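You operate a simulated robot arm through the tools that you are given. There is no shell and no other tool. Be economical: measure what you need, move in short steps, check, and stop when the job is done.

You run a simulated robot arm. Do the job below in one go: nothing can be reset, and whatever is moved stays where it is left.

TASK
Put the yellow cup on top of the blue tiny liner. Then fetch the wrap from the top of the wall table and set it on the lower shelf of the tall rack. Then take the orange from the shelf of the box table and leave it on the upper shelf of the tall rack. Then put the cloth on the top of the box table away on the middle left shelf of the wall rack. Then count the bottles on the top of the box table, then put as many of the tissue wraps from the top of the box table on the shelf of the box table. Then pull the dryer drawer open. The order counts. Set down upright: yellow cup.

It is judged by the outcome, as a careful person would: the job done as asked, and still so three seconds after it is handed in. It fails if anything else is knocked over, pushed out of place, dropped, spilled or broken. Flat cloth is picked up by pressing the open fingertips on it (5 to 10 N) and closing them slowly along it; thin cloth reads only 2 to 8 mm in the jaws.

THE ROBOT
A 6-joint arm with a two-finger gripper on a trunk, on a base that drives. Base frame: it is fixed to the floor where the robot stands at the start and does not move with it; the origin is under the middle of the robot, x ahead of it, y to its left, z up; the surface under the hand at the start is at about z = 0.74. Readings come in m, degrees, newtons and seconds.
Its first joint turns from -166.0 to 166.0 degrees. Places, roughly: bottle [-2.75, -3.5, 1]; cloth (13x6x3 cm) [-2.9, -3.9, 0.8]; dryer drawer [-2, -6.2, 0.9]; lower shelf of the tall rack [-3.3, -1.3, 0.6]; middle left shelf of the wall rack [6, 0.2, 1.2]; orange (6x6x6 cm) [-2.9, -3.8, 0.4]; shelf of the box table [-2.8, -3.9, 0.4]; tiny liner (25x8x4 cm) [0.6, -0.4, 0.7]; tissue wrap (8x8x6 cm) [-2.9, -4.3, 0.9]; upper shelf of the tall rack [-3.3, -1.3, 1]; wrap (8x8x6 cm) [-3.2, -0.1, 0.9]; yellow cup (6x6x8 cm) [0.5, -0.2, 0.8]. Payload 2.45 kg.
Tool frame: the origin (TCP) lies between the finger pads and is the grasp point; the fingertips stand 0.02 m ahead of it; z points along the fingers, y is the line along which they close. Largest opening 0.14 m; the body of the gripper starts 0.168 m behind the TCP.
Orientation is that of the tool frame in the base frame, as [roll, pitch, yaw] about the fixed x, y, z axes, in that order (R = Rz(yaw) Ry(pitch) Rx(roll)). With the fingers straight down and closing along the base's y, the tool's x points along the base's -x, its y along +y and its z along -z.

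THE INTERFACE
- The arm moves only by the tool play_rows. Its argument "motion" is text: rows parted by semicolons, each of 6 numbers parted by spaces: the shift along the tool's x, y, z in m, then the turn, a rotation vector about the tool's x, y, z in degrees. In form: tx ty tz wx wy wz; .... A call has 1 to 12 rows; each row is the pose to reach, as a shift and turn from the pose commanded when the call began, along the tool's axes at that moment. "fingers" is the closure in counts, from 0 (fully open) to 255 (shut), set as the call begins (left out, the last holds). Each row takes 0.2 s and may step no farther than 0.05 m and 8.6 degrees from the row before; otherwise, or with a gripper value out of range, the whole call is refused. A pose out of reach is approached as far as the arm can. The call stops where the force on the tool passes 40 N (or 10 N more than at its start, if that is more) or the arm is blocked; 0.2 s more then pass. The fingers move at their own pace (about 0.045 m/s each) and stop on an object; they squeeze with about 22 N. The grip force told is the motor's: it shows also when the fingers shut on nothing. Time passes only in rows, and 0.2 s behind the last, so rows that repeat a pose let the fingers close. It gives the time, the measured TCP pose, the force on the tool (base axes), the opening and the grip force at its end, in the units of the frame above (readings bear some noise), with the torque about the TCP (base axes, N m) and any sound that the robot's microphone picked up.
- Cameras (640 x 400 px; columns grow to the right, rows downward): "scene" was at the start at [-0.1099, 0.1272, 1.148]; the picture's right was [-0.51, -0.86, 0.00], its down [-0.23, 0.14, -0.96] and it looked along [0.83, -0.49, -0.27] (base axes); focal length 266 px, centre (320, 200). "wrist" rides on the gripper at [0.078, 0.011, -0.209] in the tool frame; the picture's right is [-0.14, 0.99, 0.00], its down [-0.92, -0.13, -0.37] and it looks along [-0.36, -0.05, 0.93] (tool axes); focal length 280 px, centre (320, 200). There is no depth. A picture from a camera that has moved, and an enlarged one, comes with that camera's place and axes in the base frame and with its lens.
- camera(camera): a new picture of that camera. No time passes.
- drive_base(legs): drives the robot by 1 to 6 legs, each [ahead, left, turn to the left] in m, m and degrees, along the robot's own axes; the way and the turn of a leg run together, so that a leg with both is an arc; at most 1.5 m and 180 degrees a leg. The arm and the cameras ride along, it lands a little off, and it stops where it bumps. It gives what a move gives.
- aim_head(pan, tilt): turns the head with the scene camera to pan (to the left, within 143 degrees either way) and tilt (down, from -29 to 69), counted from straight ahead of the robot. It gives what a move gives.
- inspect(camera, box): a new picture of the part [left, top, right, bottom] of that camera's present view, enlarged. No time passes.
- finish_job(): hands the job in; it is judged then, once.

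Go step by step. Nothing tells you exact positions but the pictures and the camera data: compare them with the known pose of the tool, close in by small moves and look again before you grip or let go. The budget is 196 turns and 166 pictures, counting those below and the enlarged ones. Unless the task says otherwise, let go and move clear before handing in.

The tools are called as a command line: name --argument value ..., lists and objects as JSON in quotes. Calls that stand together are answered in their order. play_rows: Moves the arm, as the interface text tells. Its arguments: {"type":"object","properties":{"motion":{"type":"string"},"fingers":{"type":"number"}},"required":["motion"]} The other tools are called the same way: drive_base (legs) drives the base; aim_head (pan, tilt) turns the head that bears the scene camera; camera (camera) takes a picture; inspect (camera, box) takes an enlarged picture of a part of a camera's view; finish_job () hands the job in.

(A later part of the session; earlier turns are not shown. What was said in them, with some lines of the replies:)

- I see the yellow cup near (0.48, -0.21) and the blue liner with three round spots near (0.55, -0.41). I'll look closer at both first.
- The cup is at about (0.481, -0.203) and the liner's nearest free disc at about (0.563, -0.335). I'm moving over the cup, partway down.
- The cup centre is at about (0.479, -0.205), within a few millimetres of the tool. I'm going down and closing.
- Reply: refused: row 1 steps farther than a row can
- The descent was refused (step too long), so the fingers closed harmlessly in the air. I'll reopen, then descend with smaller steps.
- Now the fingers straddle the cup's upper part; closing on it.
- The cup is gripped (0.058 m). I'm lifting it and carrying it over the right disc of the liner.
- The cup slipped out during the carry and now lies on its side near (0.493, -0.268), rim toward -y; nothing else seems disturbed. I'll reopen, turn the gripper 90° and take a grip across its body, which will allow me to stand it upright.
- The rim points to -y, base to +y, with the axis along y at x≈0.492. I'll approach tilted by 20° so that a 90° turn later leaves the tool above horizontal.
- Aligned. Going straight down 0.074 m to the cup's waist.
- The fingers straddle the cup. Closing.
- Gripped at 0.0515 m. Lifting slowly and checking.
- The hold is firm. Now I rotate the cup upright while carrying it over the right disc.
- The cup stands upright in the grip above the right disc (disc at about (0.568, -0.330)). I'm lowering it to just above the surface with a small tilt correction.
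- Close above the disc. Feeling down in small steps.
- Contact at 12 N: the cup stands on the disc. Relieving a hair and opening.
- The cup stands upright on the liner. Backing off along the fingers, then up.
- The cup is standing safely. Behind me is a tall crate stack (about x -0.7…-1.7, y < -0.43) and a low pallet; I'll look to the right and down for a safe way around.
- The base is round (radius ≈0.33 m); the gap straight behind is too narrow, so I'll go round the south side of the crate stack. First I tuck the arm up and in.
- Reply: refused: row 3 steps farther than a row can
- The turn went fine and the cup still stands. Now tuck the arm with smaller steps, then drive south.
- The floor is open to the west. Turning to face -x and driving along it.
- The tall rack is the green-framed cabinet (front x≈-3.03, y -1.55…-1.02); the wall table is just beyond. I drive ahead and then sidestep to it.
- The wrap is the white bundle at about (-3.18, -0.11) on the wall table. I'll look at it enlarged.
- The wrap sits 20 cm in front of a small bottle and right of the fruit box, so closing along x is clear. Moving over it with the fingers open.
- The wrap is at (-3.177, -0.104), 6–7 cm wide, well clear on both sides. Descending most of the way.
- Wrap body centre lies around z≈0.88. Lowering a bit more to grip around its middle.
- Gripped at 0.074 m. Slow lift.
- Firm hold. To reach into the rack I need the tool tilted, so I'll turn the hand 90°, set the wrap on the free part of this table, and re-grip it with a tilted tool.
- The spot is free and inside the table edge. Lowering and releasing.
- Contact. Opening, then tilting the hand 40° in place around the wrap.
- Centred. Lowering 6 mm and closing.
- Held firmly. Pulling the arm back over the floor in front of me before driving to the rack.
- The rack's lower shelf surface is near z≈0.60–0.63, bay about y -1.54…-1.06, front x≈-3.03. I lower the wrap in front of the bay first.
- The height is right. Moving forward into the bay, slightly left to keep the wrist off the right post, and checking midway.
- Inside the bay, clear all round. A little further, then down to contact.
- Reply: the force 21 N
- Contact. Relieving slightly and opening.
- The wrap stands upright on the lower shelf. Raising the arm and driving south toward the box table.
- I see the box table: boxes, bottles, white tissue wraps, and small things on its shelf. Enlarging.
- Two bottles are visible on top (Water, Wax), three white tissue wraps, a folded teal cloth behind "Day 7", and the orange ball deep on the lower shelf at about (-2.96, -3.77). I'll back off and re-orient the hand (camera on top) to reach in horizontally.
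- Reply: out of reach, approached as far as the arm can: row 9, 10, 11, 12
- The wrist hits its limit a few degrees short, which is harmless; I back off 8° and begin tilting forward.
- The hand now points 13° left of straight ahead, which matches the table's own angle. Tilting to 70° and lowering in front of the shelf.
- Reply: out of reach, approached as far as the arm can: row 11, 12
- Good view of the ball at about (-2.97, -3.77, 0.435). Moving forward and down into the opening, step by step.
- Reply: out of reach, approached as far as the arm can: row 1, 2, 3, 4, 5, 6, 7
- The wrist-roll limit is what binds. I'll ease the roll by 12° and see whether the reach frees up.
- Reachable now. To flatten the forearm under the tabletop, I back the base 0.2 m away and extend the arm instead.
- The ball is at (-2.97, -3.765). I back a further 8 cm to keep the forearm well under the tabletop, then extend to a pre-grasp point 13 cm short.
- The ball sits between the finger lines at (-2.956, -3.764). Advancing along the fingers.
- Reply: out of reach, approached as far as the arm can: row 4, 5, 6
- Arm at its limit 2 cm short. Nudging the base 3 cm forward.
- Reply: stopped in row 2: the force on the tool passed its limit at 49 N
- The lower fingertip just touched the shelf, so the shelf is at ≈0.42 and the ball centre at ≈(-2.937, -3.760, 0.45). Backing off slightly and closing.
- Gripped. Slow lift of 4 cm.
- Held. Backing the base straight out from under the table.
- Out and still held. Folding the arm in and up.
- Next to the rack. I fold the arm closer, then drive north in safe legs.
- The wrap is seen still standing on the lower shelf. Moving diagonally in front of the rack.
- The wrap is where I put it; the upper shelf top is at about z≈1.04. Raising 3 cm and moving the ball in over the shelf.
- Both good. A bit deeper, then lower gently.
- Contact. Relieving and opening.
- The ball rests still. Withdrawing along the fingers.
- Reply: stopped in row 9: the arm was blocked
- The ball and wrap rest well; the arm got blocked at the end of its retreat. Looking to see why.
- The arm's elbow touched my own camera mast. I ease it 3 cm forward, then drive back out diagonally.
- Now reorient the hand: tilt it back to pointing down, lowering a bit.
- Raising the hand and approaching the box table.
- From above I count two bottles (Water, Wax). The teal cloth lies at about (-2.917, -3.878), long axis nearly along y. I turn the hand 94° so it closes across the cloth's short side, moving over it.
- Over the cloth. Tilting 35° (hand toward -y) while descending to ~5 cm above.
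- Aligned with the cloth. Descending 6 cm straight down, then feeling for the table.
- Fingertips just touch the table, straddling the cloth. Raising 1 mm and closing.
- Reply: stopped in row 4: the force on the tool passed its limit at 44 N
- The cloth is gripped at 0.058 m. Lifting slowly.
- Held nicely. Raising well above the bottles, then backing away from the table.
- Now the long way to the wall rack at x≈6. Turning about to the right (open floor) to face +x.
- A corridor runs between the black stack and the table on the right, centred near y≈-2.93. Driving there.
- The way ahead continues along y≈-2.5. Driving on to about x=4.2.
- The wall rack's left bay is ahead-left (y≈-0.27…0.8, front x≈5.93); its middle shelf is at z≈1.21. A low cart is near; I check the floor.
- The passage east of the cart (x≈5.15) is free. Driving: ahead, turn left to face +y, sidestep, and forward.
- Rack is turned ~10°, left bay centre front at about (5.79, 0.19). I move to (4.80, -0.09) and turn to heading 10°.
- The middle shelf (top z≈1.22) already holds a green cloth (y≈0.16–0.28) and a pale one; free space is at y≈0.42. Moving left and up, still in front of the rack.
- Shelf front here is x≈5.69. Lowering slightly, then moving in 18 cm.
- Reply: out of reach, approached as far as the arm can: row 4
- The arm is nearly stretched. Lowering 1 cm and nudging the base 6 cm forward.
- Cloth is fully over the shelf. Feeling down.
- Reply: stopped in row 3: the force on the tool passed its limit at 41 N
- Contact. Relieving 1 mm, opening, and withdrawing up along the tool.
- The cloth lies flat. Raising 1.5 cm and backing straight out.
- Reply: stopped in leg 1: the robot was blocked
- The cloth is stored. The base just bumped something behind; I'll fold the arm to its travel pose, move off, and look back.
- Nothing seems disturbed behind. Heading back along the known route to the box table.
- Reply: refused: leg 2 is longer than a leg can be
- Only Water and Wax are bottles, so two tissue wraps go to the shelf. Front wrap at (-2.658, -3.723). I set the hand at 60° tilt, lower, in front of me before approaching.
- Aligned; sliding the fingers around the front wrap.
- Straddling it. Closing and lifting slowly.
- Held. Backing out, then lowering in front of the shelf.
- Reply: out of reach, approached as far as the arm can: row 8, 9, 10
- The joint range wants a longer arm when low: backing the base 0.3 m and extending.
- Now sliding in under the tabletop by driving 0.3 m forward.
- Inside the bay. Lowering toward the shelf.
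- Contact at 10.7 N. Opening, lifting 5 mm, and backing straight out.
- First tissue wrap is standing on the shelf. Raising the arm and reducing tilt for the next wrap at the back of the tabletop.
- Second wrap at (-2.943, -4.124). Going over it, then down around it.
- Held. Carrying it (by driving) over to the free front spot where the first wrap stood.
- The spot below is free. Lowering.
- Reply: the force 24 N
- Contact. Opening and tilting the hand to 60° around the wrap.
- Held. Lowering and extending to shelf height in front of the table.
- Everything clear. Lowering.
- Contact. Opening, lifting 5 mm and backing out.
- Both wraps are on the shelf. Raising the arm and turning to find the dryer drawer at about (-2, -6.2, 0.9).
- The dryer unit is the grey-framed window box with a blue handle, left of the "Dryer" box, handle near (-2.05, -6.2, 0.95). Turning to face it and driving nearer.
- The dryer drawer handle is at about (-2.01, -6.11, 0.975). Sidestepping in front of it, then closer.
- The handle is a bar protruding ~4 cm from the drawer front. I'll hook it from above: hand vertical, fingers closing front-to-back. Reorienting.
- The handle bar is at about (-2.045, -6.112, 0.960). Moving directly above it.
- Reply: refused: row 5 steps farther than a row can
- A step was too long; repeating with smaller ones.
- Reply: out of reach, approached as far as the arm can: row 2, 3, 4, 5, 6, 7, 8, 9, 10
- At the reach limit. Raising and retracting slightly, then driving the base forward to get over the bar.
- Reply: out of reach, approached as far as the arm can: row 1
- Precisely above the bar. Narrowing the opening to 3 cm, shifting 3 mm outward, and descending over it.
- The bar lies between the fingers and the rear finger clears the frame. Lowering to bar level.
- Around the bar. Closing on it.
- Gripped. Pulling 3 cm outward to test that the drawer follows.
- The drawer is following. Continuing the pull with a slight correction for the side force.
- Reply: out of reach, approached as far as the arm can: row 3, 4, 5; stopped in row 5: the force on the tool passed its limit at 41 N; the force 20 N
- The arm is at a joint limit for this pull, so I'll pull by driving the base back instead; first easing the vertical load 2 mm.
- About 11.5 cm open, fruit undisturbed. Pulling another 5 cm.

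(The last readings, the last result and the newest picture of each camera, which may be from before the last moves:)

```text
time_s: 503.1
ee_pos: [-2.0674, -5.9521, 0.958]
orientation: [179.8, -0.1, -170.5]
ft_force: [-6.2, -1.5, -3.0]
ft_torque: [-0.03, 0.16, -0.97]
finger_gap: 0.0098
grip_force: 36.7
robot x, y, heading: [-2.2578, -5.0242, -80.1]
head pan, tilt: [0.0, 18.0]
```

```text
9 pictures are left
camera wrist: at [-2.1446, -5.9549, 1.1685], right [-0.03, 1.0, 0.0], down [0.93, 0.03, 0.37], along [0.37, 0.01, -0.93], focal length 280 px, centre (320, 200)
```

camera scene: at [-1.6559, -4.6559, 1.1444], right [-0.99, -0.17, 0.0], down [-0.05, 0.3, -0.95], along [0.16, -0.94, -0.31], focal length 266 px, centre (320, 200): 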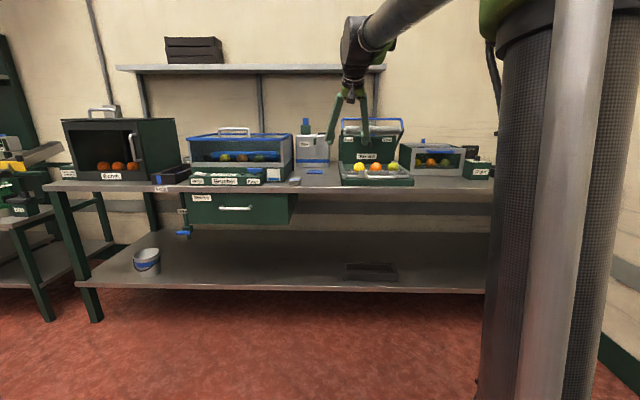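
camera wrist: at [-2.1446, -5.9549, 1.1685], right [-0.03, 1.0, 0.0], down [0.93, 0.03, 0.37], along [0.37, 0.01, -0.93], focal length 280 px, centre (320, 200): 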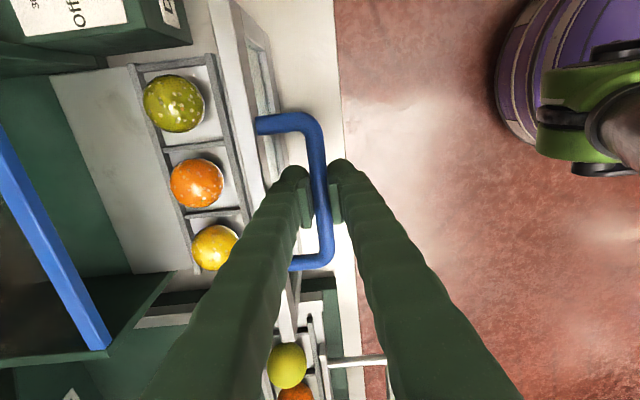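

The drawer is about 17 cm open with its rear still inside the housing. Releasing and lifting the hand clear.

play_rows --motion "0 0 0 0 0 0; 0 0 0 0 0 0; 0 0 0 0 0 0" --fingers 200

play_rows --motion "0 0 -0.015 0 0 0; 0 0 -0.03 0 0 0; 0 0 -0.05 0 0 0; 0 0 -0.08 0 0 0; 0 0 -0.11 0 0 0; 0 0 -0.14 0 0 0; 0 0 -0.14 0 0 0"

camera --camera "wrist"

```text
time_s: 503.9
ee_pos: [-2.0678, -5.9537, 0.9599]
orientation: [179.7, -0.2, -170.4]
ft_force: [-0.2, 0.2, 0.3]
ft_torque: [0.01, -0.01, -0.02]
finger_gap: 0.0299
grip_force: 0.0
robot x, y, heading: [-2.2571, -5.0195, -80.1]
head pan, tilt: [0.0, 18.0]
```

```text
time_s: 505.5
ee_pos: [-2.0685, -5.9539, 1.0994]
orientation: [179.8, 0.0, -170.3]
ft_force: [0.1, 0.1, 0.1]
ft_torque: [-0.01, -0.02, 0.0]
finger_gap: 0.03
grip_force: 0.0
robot x, y, heading: [-2.2558, -5.0212, -80.2]
head pan, tilt: [0.0, 18.0]
```

```text
8 pictures are left
camera wrist: at [-2.1445, -5.9551, 1.3087], right [-0.03, 1.0, 0.0], down [0.93, 0.03, 0.37], along [0.37, 0.01, -0.93], focal length 280 px, centre (320, 200)
```

wrist: 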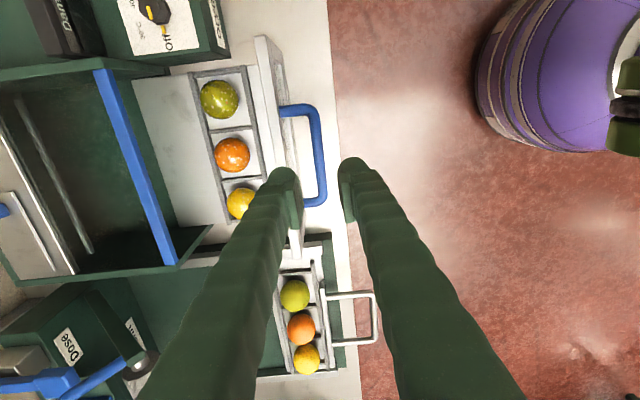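

The drawer stands open with its fruit in place, and the hand is clear. I back away a little and check with the scene camera.

drive_base --legs '[[-0.3, 0, 0]]'

camera --camera "scene"

```text
time_s: 507.6
ee_pos: [-2.1179, -5.6586, 1.0991]
orientation: [179.8, -0.1, -170.4]
ft_force: [-1.2, 0.2, -0.2]
ft_torque: [-0.01, -0.02, 0.0]
finger_gap: 0.0303
grip_force: 0.1
robot x, y, heading: [-2.3057, -4.7241, -80.1]
head pan, tilt: [0.0, 18.0]
```

```text
7 pictures are left
camera scene: at [-2.1501, -4.6034, 1.1445], right [-0.99, -0.17, 0.0], down [-0.05, 0.3, -0.95], along [0.16, -0.94, -0.31], focal length 266 px, centre (320, 200)
```

scene: 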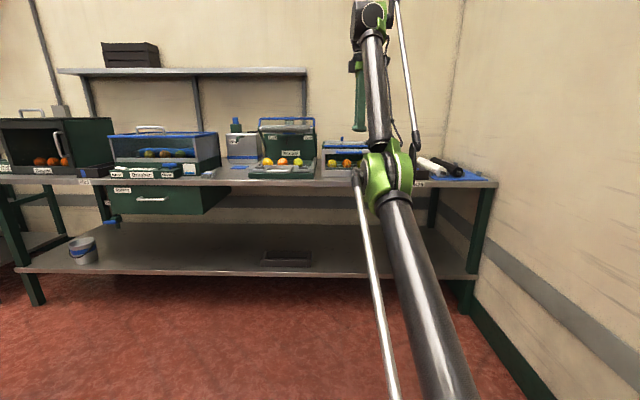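

Everything asked is in place and the hand is clear of all objects, so I'm handing the job in.

finish_job

```text
The job is handed in.
```

All the steps are done in order and the job is handed in, but two slips could count against it. I dropped the yellow cup on its side on the table on the first carry, then re-gripped it and stood it upright. I also bumped the base into a stack of boxes near the wall rack; nothing looked moved.

- **Yellow cup:** it stands upright on the blue tiny liner.
- **Wrap:** it is on the lower shelf of the tall rack.
- **Orange:** it is on the upper shelf of the tall rack. It was the only loose fruit on the box table's shelf, and it is yellow and mottled rather than plain orange.
- **Cloth:** it is on the middle left shelf of the wall rack.
- **Tissue wraps:** I counted two bottles (Water and Wax) on the box table, so I put two tissue wraps on its shelf.
- **Dryer drawer:** it is open about 17 cm, with its fruit still in place.
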